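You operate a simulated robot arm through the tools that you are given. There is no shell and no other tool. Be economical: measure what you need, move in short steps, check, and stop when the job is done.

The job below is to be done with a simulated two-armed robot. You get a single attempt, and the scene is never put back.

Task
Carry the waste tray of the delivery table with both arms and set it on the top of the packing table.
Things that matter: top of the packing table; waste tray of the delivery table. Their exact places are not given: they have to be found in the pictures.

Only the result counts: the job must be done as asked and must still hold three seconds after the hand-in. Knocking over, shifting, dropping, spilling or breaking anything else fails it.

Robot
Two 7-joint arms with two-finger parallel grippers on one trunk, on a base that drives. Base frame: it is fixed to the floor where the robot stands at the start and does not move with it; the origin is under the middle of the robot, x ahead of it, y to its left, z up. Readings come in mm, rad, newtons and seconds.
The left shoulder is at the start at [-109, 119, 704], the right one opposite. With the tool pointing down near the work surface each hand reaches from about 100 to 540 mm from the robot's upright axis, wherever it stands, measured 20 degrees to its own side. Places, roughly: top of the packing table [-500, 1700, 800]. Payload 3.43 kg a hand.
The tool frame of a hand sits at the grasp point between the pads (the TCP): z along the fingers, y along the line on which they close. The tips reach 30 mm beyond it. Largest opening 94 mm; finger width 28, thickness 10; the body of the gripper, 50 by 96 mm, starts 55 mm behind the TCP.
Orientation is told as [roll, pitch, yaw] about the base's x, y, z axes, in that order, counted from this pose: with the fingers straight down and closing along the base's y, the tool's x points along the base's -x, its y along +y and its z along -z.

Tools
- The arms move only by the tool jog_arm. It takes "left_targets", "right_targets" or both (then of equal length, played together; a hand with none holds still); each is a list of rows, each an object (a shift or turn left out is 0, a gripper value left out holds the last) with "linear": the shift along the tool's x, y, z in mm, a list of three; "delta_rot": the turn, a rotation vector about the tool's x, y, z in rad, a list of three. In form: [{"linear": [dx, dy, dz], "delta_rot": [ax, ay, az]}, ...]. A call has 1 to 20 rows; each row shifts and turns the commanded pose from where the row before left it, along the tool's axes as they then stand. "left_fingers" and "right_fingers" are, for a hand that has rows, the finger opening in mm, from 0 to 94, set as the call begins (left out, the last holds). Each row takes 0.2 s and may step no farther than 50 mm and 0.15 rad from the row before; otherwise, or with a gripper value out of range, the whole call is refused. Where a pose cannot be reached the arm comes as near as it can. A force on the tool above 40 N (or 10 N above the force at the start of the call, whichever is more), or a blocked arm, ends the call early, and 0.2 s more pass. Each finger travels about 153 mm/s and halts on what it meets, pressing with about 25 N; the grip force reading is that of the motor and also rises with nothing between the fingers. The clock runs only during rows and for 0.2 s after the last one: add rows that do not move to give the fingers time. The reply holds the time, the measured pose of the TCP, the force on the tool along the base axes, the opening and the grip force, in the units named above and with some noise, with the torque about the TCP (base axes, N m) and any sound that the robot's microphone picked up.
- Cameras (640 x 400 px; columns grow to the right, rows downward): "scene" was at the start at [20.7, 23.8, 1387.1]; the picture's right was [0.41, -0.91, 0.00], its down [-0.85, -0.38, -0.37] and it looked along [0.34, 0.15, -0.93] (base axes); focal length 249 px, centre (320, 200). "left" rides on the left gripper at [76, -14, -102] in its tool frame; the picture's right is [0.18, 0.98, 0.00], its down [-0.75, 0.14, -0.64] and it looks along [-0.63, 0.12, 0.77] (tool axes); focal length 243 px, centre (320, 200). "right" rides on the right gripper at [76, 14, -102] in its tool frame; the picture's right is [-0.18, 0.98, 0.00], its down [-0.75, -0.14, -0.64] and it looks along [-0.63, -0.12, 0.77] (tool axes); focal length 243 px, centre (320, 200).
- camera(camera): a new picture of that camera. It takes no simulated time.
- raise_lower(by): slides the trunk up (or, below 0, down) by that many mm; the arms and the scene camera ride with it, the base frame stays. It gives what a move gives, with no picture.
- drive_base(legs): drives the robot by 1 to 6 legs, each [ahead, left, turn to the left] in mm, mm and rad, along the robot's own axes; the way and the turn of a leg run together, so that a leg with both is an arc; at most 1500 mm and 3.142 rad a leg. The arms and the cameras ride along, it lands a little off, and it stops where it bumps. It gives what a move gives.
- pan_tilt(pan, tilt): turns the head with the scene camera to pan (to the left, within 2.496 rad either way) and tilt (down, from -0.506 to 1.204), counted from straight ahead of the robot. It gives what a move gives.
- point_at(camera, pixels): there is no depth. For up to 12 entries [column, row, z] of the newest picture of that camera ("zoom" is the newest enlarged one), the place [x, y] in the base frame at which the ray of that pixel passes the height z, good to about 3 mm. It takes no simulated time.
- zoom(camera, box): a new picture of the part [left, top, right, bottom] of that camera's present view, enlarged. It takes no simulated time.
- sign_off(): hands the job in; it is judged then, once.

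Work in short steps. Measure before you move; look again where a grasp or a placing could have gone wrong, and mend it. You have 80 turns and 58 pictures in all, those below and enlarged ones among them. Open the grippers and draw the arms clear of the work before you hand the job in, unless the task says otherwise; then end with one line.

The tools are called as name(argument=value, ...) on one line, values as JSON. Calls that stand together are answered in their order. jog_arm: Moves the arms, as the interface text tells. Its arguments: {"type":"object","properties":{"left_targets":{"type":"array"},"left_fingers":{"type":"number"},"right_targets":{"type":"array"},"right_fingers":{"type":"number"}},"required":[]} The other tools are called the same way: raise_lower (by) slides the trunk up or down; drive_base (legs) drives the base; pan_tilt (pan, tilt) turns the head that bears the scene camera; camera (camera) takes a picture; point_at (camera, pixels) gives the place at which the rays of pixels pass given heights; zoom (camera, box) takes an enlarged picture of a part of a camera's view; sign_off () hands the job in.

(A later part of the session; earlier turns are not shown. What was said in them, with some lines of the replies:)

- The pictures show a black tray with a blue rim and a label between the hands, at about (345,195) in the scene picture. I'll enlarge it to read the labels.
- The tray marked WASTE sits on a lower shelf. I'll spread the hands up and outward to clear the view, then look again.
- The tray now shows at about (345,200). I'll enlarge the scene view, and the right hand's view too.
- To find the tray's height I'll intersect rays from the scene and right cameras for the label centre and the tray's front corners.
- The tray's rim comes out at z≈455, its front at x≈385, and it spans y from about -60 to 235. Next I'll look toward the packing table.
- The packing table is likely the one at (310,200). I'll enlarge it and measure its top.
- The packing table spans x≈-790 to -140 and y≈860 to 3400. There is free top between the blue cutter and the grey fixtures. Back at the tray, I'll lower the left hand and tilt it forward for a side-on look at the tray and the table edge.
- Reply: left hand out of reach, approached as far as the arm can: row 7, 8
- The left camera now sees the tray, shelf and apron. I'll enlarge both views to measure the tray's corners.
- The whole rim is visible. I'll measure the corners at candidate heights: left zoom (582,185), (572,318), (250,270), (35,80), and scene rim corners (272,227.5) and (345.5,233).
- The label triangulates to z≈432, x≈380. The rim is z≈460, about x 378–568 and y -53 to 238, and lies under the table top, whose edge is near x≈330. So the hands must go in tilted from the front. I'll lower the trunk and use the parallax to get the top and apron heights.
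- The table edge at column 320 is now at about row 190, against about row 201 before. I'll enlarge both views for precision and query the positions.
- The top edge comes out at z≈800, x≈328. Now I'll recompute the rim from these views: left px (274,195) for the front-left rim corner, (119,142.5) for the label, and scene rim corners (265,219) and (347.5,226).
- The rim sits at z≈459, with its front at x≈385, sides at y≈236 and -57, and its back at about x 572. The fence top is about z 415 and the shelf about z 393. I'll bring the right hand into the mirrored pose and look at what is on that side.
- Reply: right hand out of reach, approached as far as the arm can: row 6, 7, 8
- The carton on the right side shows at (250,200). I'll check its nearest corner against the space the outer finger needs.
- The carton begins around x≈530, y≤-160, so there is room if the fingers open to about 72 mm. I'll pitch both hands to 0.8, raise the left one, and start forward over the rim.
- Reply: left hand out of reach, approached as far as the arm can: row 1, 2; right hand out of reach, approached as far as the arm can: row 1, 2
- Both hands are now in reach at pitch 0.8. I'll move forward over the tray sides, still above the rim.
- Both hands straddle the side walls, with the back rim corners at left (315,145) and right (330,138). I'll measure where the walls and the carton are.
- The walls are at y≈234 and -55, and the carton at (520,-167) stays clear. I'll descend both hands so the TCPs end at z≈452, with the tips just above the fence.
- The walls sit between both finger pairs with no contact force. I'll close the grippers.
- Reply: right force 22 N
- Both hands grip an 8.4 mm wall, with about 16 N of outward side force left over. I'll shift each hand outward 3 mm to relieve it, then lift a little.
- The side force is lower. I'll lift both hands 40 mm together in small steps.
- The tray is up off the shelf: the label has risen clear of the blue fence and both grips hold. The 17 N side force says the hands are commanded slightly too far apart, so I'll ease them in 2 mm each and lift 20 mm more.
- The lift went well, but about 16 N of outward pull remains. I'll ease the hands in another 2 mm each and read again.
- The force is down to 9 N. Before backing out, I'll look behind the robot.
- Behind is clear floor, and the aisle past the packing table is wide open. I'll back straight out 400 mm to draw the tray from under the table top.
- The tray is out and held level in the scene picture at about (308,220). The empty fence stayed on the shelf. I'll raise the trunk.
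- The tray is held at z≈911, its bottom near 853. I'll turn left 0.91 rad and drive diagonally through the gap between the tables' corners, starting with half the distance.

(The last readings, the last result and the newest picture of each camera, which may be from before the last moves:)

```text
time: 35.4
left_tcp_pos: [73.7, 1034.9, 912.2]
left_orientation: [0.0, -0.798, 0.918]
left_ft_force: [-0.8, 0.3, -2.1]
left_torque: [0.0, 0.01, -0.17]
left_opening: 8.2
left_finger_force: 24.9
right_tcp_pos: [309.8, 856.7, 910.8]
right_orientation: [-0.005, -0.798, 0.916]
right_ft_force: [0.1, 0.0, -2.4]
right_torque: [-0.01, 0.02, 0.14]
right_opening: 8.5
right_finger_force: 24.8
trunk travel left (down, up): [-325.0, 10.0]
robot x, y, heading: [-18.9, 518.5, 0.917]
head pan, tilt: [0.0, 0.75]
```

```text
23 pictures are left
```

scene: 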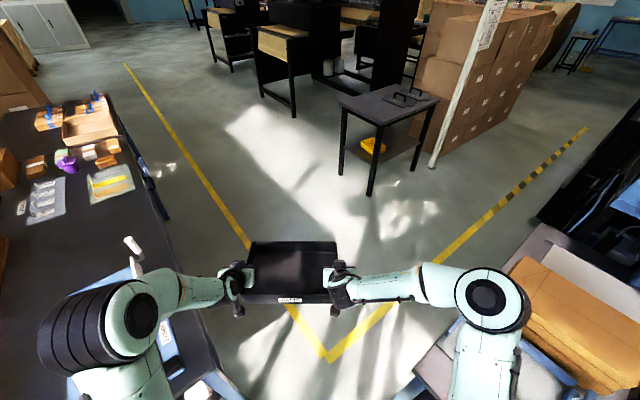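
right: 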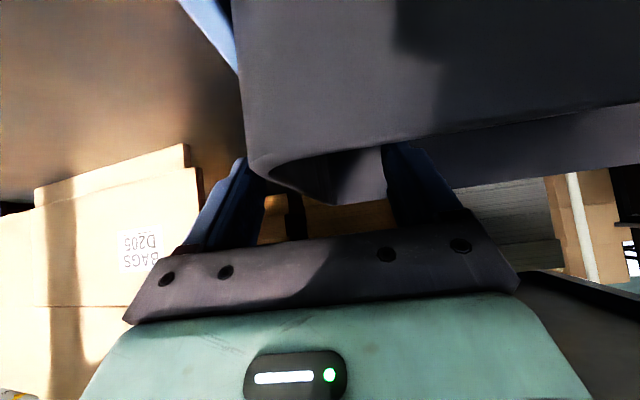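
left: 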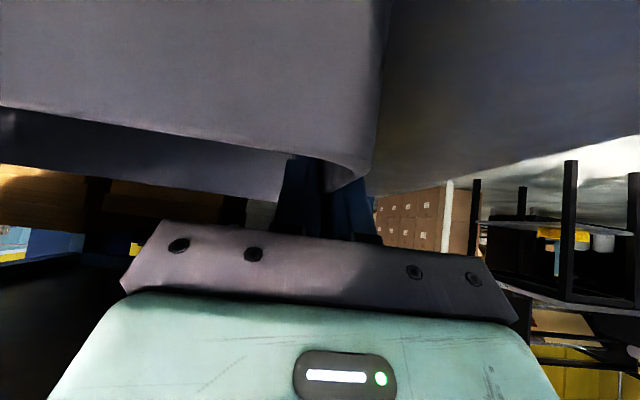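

The tray is steady and empty. I'll measure the small black table ahead on the right to be sure the turn stays clear.

point_at(camera="scene", pixels=[[370, 195, 0], [340, 173, 0], [408, 176, 0], [132, 240, 800], [60, 172, 800], [100, 200, 800], [130, 190, 800], [195, 365, 800], [165, 215, 800]])

zoom(camera="scene", box=[0, 100, 240, 250])

```text
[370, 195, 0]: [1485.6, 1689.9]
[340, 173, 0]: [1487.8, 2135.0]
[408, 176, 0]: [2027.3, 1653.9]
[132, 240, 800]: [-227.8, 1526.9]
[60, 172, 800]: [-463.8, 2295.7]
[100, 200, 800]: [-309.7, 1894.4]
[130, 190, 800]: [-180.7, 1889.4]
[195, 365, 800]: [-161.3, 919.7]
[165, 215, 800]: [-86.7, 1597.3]
```

```text
2.67 times, centred on (120, 175) of scene
```

zoom: 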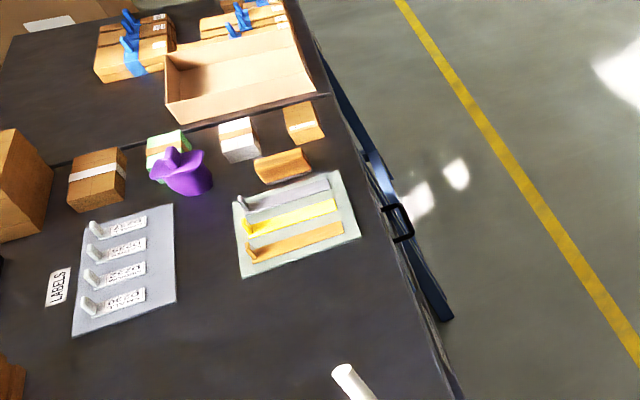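

The black table is at x≥1485, well clear. I'll drive on into the aisle and turn to face the packing table.

drive_base(legs=[[950, 0, 0], [0, 0, 2.225]])

camera(camera="scene")

```text
time: 45.7
left_tcp_pos: [85.6, 1016.8, 911.8]
left_orientation: [0.001, -0.799, -3.115]
left_ft_force: [0.6, -1.2, -1.7]
left_torque: [0.0, 0.03, -0.13]
left_opening: 8.1
left_finger_force: 25.5
right_tcp_pos: [76.7, 1313.0, 910.2]
right_orientation: [-0.003, -0.8, -3.117]
right_ft_force: [-1.3, 1.4, -3.0]
right_torque: [-0.06, -0.1, 0.09]
right_opening: 8.2
right_finger_force: 25.0
trunk travel left (down, up): [-325.0, 10.0]
robot x, y, heading: [550.1, 1268.0, -3.112]
head pan, tilt: [0.0, 0.75]
```

```text
21 pictures are left
```

scene: 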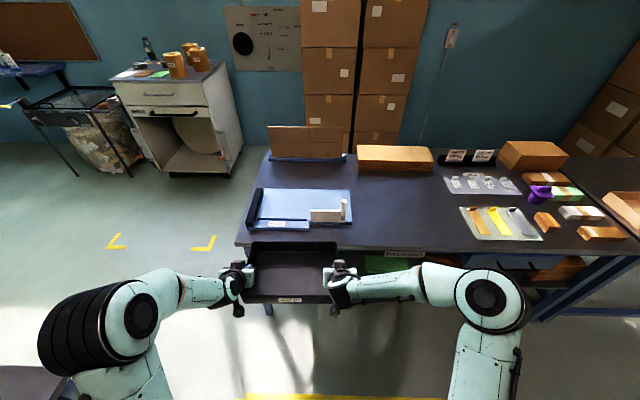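

The table's front carries a label at (403,253). I'll enlarge to read it and measure the free area.

zoom(camera="scene", box=[240, 120, 560, 320])

point_at(camera="scene", pixels=[[353, 190, 800], [351, 220, 800], [346, 198, 860], [471, 240, 800], [459, 207, 800], [445, 178, 800], [450, 194, 800], [358, 168, 800], [433, 172, 800], [240, 243, 800], [400, 248, 800], [580, 256, 800]])

```text
2.00 times, centred on (400, 220) of scene
```

zoom: 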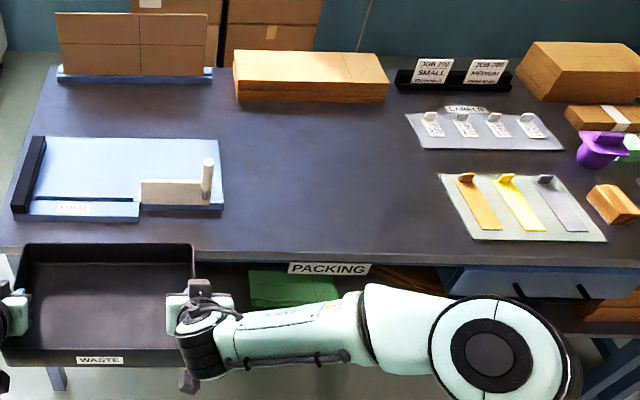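

```text
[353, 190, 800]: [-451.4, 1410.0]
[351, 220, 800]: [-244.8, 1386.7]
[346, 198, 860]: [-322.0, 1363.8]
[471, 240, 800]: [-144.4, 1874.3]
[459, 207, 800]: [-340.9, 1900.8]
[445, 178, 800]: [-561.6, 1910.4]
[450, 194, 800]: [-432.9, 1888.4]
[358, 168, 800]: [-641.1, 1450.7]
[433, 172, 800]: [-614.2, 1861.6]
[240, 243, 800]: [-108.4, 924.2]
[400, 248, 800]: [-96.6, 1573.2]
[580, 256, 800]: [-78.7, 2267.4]
```

The label reads PACKING. The free top spans about y 1400–1870 and x -96 to -600. I'll straighten, slide right 456 mm, and look before moving in.

drive_base(legs=[[0, 0, -0.03], [0, -456, 0]])

camera(camera="scene")

```text
time: 50.6
left_tcp_pos: [79.5, 1491.7, 912.4]
left_orientation: [0.001, -0.797, 3.137]
left_ft_force: [-0.8, -0.4, -3.5]
left_torque: [-0.03, 0.0, -0.06]
left_opening: 8.2
left_finger_force: 24.5
right_tcp_pos: [79.1, 1788.2, 911.6]
right_orientation: [-0.003, -0.801, 3.137]
right_ft_force: [-0.2, 0.4, -2.2]
right_torque: [-0.1, -0.06, 0.09]
right_opening: 8.2
right_finger_force: 24.9
trunk travel left (down, up): [-325.0, 10.0]
robot x, y, heading: [554.2, 1726.2, 3.135]
head pan, tilt: [0.0, 0.75]
```

```text
19 pictures are left
```

scene: 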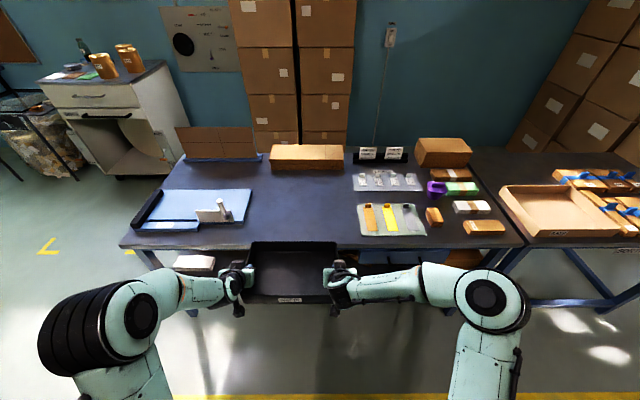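

The tray lies between the cutter (right edge at column 250) and the tape plate (left edge at column 358). I'll check the numbers before driving ahead.

point_at(camera="scene", pixels=[[251, 190, 800], [245, 222, 800], [362, 234, 800], [357, 206, 800], [300, 243, 800], [240, 248, 800], [352, 190, 800], [220, 210, 830]])

```text
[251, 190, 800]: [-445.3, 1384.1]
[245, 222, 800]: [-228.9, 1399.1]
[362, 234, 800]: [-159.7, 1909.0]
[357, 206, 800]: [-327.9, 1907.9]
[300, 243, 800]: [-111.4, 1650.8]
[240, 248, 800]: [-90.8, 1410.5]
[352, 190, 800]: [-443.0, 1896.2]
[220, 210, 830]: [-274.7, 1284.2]
```

The free band is y 1400–1905 with the tray centred at 1640, and the table edge is at x≈-100. I'll drive ahead 345 mm.

drive_base(legs=[[345, 0, 0]])

pan_tilt(pan=0.0, tilt=1.0)

camera(camera="scene")

camera(camera="left")

```text
time: 52.9
left_tcp_pos: [-261.9, 1492.3, 911.5]
left_orientation: [0.001, -0.797, 3.141]
left_ft_force: [0.1, -1.0, -3.0]
left_torque: [0.02, -0.01, -0.08]
left_opening: 8.2
left_finger_force: 24.8
right_tcp_pos: [-263.5, 1788.1, 911.3]
right_orientation: [-0.004, -0.797, 3.139]
right_ft_force: [0.3, -0.3, -2.8]
right_torque: [-0.06, -0.01, 0.07]
right_opening: 8.3
right_finger_force: 24.6
trunk travel left (down, up): [-325.0, 10.0]
robot x, y, heading: [207.7, 1732.1, 3.138]
head pan, tilt: [0.0, 0.75]
```

```text
time: 53.6
left_tcp_pos: [-262.8, 1491.3, 911.7]
left_orientation: [0.001, -0.797, 3.141]
left_ft_force: [-0.1, -0.1, -2.4]
left_torque: [-0.03, -0.04, -0.13]
left_opening: 8.4
left_finger_force: 24.6
right_tcp_pos: [-263.3, 1788.3, 910.5]
right_orientation: [-0.003, -0.796, 3.139]
right_ft_force: [-0.1, 0.1, -1.7]
right_torque: [-0.07, -0.04, 0.13]
right_opening: 8.3
right_finger_force: 25.0
trunk travel left (down, up): [-325.0, 10.0]
robot x, y, heading: [207.9, 1729.7, 3.133]
head pan, tilt: [0.0, 1.0]
```

```text
18 pictures are left
```

scene: 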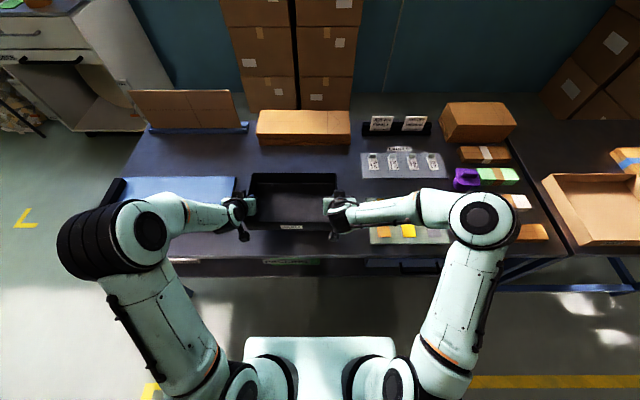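

```text
17 pictures are left
```

left: 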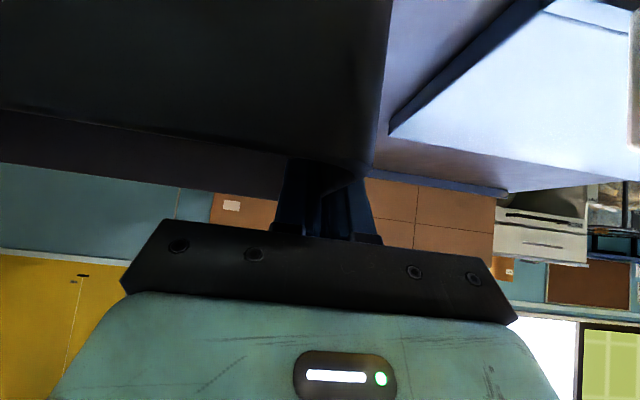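

Everything is clear around the tray. I'll lower both hands 40 mm together.

jog_arm(left_targets=[{"linear": [7.2, 0, 7]}, {"linear": [7.2, 0, 7]}, {"linear": [7.2, 0, 7]}, {"linear": [7.2, 0, 7]}, {}], right_targets=[{"linear": [7.2, 0, 7]}, {"linear": [7.2, 0, 7]}, {"linear": [7.2, 0, 7]}, {"linear": [7.2, 0, 7]}, {}])

camera(camera="left")

```text
time: 54.8
left_tcp_pos: [-261.6, 1491.2, 871.8]
left_orientation: [0.002, -0.797, 3.14]
left_ft_force: [-0.4, 0.6, -2.6]
left_torque: [0.04, -0.06, -0.07]
left_opening: 8.2
left_finger_force: 25.2
right_tcp_pos: [-263.5, 1788.2, 871.1]
right_orientation: [-0.002, -0.799, 3.139]
right_ft_force: [0.7, -0.2, -2.1]
right_torque: [-0.09, -0.01, 0.18]
right_opening: 8.3
right_finger_force: 24.6
trunk travel left (down, up): [-325.0, 10.0]
robot x, y, heading: [204.9, 1731.8, 3.137]
head pan, tilt: [0.0, 1.0]
```

```text
16 pictures are left
```

left: 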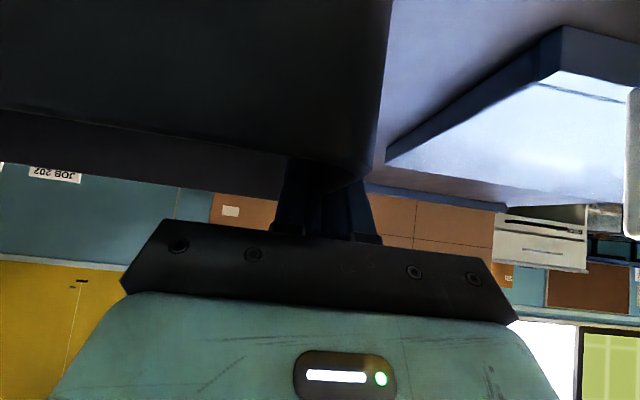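

No contact yet. I'll go down in 3 mm steps and watch the force.

jog_arm(left_targets=[{"linear": [2.15, 0, 2.1]}, {"linear": [2.15, 0, 2.1]}, {"linear": [2.15, 0, 2.1]}, {}], right_targets=[{"linear": [2.15, 0, 2.1]}, {"linear": [2.15, 0, 2.1]}, {"linear": [2.15, 0, 2.1]}, {}])

```text
time: 55.8
left_tcp_pos: [-262.0, 1492.0, 862.7]
left_orientation: [0.002, -0.796, 3.141]
left_ft_force: [-1.1, 0.3, -2.5]
left_torque: [0.0, -0.21, -0.02]
left_opening: 7.9
left_finger_force: 24.7
right_tcp_pos: [-263.9, 1789.5, 861.1]
right_orientation: [-0.005, -0.8, 3.139]
right_ft_force: [0.8, 0.5, -1.4]
right_torque: [-0.08, 0.16, 0.19]
right_opening: 8.1
right_finger_force: 25.1
trunk travel left (down, up): [-325.0, 10.0]
robot x, y, heading: [206.5, 1727.7, 3.139]
head pan, tilt: [0.0, 1.0]
```

Still no contact at z≈862. I'll take two more 2.5 mm steps.

jog_arm(left_targets=[{"linear": [1.8, 0, 1.75]}, {"linear": [1.8, 0, 1.75]}, {}], right_targets=[{"linear": [1.8, 0, 1.75]}, {"linear": [1.8, 0, 1.75]}, {}])

```text
time: 56.6
left_tcp_pos: [-262.1, 1492.0, 857.5]
left_orientation: [0.001, -0.799, 3.14]
left_ft_force: [0.3, 0.6, -3.2]
left_torque: [-0.05, 0.11, -0.04]
left_opening: 8.3
left_finger_force: 24.8
right_tcp_pos: [-263.2, 1787.6, 856.5]
right_orientation: [-0.001, -0.796, 3.139]
right_ft_force: [0.4, -0.4, -2.4]
right_torque: [-0.05, -0.15, 0.07]
right_opening: 8.3
right_finger_force: 24.9
trunk travel left (down, up): [-325.0, 10.0]
robot x, y, heading: [209.0, 1725.0, 3.135]
head pan, tilt: [0.0, 1.0]
```

No contact yet. I'll continue with three 2 mm steps.

jog_arm(left_targets=[{"linear": [1.45, 0, 1.4]}, {"linear": [1.45, 0, 1.4]}, {"linear": [1.45, 0, 1.4]}, {}], right_targets=[{"linear": [1.45, 0, 1.4]}, {"linear": [1.45, 0, 1.4]}, {"linear": [1.45, 0, 1.4]}, {}])

camera(camera="left")

```text
time: 57.6
left_tcp_pos: [-262.5, 1492.0, 850.4]
left_orientation: [0.001, -0.796, 3.14]
left_ft_force: [-0.2, 0.2, -2.7]
left_torque: [0.01, -0.01, -0.03]
left_opening: 8.0
left_finger_force: 25.2
right_tcp_pos: [-264.3, 1788.1, 851.2]
right_orientation: [-0.003, -0.8, 3.139]
right_ft_force: [1.3, -0.3, -2.3]
right_torque: [-0.09, -0.03, 0.15]
right_opening: 8.5
right_finger_force: 25.3
trunk travel left (down, up): [-325.0, 10.0]
robot x, y, heading: [211.6, 1729.8, 3.14]
head pan, tilt: [0.0, 1.0]
```

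```text
15 pictures are left
```

left: 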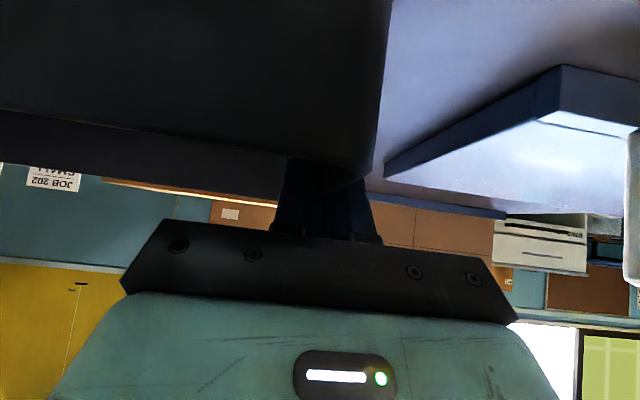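

Still free, so the real table height is a bit lower than guessed. I'll keep going down in 2.5 mm steps.

jog_arm(left_targets=[{"linear": [1.8, 0, 1.75]}, {"linear": [1.8, 0, 1.75]}, {"linear": [1.8, 0, 1.75]}, {}], right_targets=[{"linear": [1.8, 0, 1.75]}, {"linear": [1.8, 0, 1.75]}, {"linear": [1.8, 0, 1.75]}, {}])

zoom(camera="scene", box=[200, 150, 400, 275])

```text
time: 58.6
left_tcp_pos: [-262.5, 1493.1, 844.4]
left_orientation: [0.0, -0.798, 3.14]
left_ft_force: [-0.3, 0.8, -2.5]
left_torque: [0.0, -0.18, -0.05]
left_opening: 8.3
left_finger_force: 25.1
right_tcp_pos: [-264.3, 1787.8, 842.3]
right_orientation: [-0.002, -0.799, 3.137]
right_ft_force: [0.6, 0.5, -1.9]
right_torque: [-0.04, 0.13, 0.14]
right_opening: 8.0
right_finger_force: 24.9
trunk travel left (down, up): [-325.0, 10.0]
robot x, y, heading: [209.2, 1726.7, 3.139]
head pan, tilt: [0.0, 1.0]
```

```text
3.20 times, centred on (300, 212) of scene
```

zoom: 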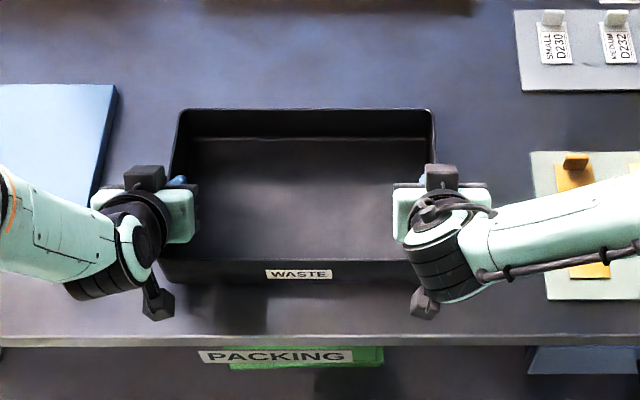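

The tray is over the top but not touching yet. I'll go down another 12 mm in 3 mm steps.

jog_arm(left_targets=[{"linear": [2.15, 0, 2.1]}, {"linear": [2.15, 0, 2.1]}, {"linear": [2.15, 0, 2.1]}, {}], right_targets=[{"linear": [2.15, 0, 2.1]}, {"linear": [2.15, 0, 2.1]}, {"linear": [2.15, 0, 2.1]}, {}])

```text
time: 59.6
left_tcp_pos: [-262.7, 1493.0, 835.4]
left_orientation: [0.002, -0.802, 3.138]
left_ft_force: [-0.9, -0.2, -2.6]
left_torque: [0.02, 0.8, -0.01]
left_opening: 8.2
left_finger_force: 25.3
right_tcp_pos: [-263.5, 1787.3, 836.2]
right_orientation: [-0.002, -0.802, 3.137]
right_ft_force: [1.9, 0.4, 6.0]
right_torque: [-0.1, 0.03, 0.24]
right_opening: 8.1
right_finger_force: 24.9
trunk travel left (down, up): [-325.0, 10.0]
robot x, y, heading: [207.7, 1727.1, 3.138]
head pan, tilt: [0.0, 1.0]
```

The right force jumped to +6 N and the left torque rose, so the tray has touched. I'll take one more 1.5 mm step to seat it.

jog_arm(left_targets=[{"linear": [1.1, 0, 1.05]}, {}], right_targets=[{"linear": [0.7, 0, 0.7]}, {}])

camera(camera="left")

camera(camera="right")

```text
time: 60.2
left_tcp_pos: [-262.9, 1492.3, 834.4]
left_orientation: [0.0, -0.801, 3.141]
left_ft_force: [2.2, -0.5, 4.4]
left_torque: [0.01, 0.78, -0.13]
left_opening: 8.5
left_finger_force: 24.8
right_tcp_pos: [-263.5, 1787.2, 835.0]
right_orientation: [-0.004, -0.801, 3.138]
right_ft_force: [-2.4, -0.8, 6.7]
right_torque: [-0.06, 0.84, 0.13]
right_opening: 8.3
right_finger_force: 25.0
trunk travel left (down, up): [-325.0, 10.0]
robot x, y, heading: [210.1, 1728.0, 3.138]
head pan, tilt: [0.0, 1.0]
```

```text
13 pictures are left
```

left: 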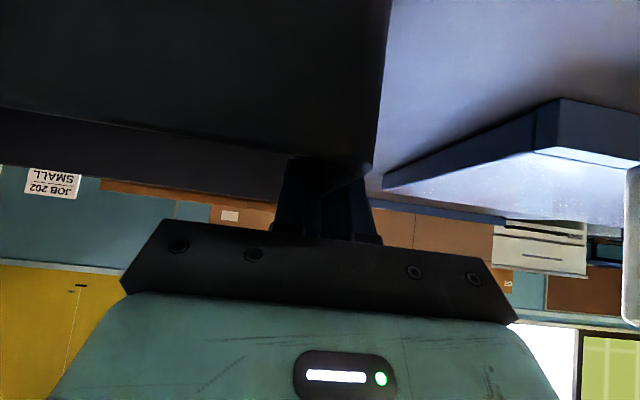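

```text
12 pictures are left
```

right: 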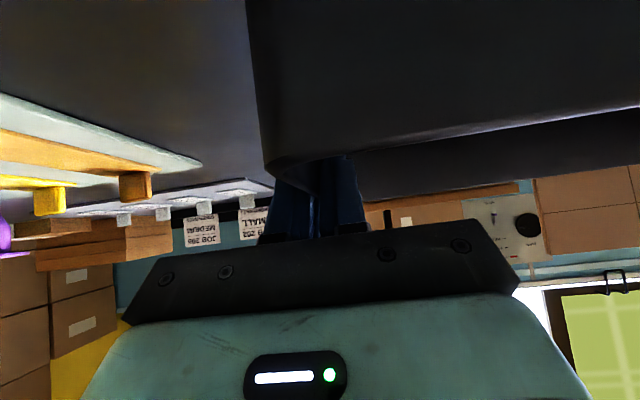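

Both sides now rest on the top. The cutter and tape plate have room, so I'll open both grippers to 50 mm.

jog_arm(left_targets=[{}, {}, {}], right_targets=[{}, {}, {}], left_fingers=50, right_fingers=50)

camera(camera="left")

```text
time: 61.0
left_tcp_pos: [-262.2, 1492.1, 833.9]
left_orientation: [0.002, -0.799, 3.139]
left_ft_force: [0.5, -0.6, 0.3]
left_torque: [-0.03, 0.02, -0.01]
left_opening: 50.0
left_finger_force: 0.2
right_tcp_pos: [-263.3, 1789.3, 833.7]
right_orientation: [-0.003, -0.799, 3.138]
right_ft_force: [0.4, 0.3, 0.4]
right_torque: [-0.02, 0.01, -0.04]
right_opening: 49.8
right_finger_force: 0.1
trunk travel left (down, up): [-325.0, 10.0]
robot x, y, heading: [208.4, 1727.5, 3.139]
head pan, tilt: [0.0, 1.0]
```

```text
11 pictures are left
```

left: 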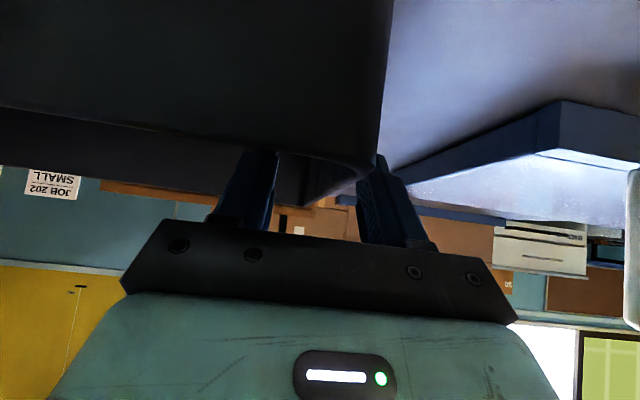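

The fingers are free of the walls and the forces are zero. I'll raise both hands straight up 100 mm, then check.

jog_arm(left_targets=[{"linear": [-7.2, 0, -7]}, {"linear": [-14.3, 0, -13.9]}, {"linear": [-14.3, 0, -13.9]}, {"linear": [-14.3, 0, -13.9]}, {"linear": [-14.3, 0, -13.9]}, {}], right_targets=[{"linear": [-7.2, 0, -7]}, {"linear": [-14.3, 0, -13.9]}, {"linear": [-14.3, 0, -13.9]}, {"linear": [-14.3, 0, -13.9]}, {"linear": [-14.3, 0, -13.9]}, {}])

camera(camera="scene")

```text
time: 62.4
left_tcp_pos: [-263.0, 1491.5, 923.5]
left_orientation: [0.0, -0.798, 3.139]
left_ft_force: [0.0, 0.3, -0.2]
left_torque: [-0.03, -0.01, 0.03]
left_opening: 50.0
left_finger_force: 0.0
right_tcp_pos: [-264.4, 1788.9, 923.5]
right_orientation: [-0.004, -0.8, 3.14]
right_ft_force: [-0.4, 1.1, 0.1]
right_torque: [0.01, 0.04, 0.01]
right_opening: 50.3
right_finger_force: 0.0
trunk travel left (down, up): [-325.0, 10.0]
robot x, y, heading: [204.1, 1731.9, 3.137]
head pan, tilt: [0.0, 1.0]
```

```text
10 pictures are left
```

scene: 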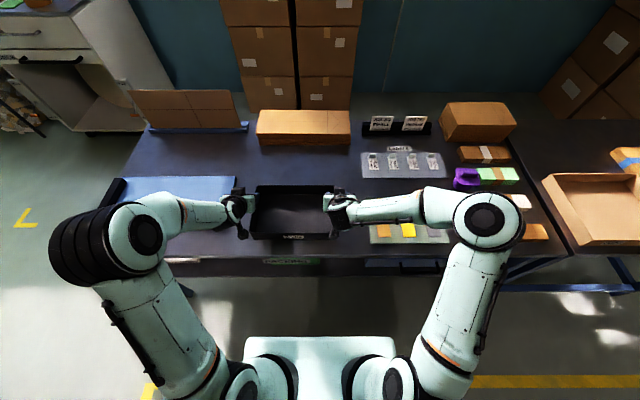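

The tray stays on the table top and the hands are above it (tips near z 890, rim about 840). I'll back the base straight out 400 mm and look.

drive_base(legs=[[-400, 0, 0]])

zoom(camera="scene", box=[120, 20, 520, 270])

```text
time: 64.9
left_tcp_pos: [140.5, 1491.6, 923.2]
left_orientation: [0.001, -0.8, 3.141]
left_ft_force: [-1.4, -0.1, -0.7]
left_torque: [-0.01, -0.01, 0.02]
left_opening: 49.8
left_finger_force: 0.2
right_tcp_pos: [139.0, 1786.9, 923.7]
right_orientation: [-0.001, -0.799, 3.137]
right_ft_force: [-1.2, 0.7, -0.8]
right_torque: [-0.01, 0.0, 0.03]
right_opening: 50.3
right_finger_force: 0.0
trunk travel left (down, up): [-325.0, 10.0]
robot x, y, heading: [610.8, 1729.0, 3.136]
head pan, tilt: [0.0, 1.0]
```

```text
1.60 times, centred on (320, 145) of scene
```

zoom: 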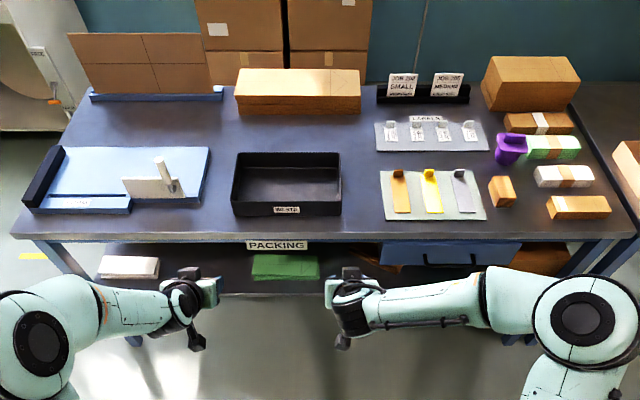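

The waste tray rests flat on the packing table's top between the cutter and the tape plate. Nothing else has moved, the grippers are open and the arms are clear, so I'll hand in.

sign_off()

```text
The job is handed in.
```

The waste tray from the delivery table was carried with both arms and now stands flat on the top of the packing table, and the job is handed in.
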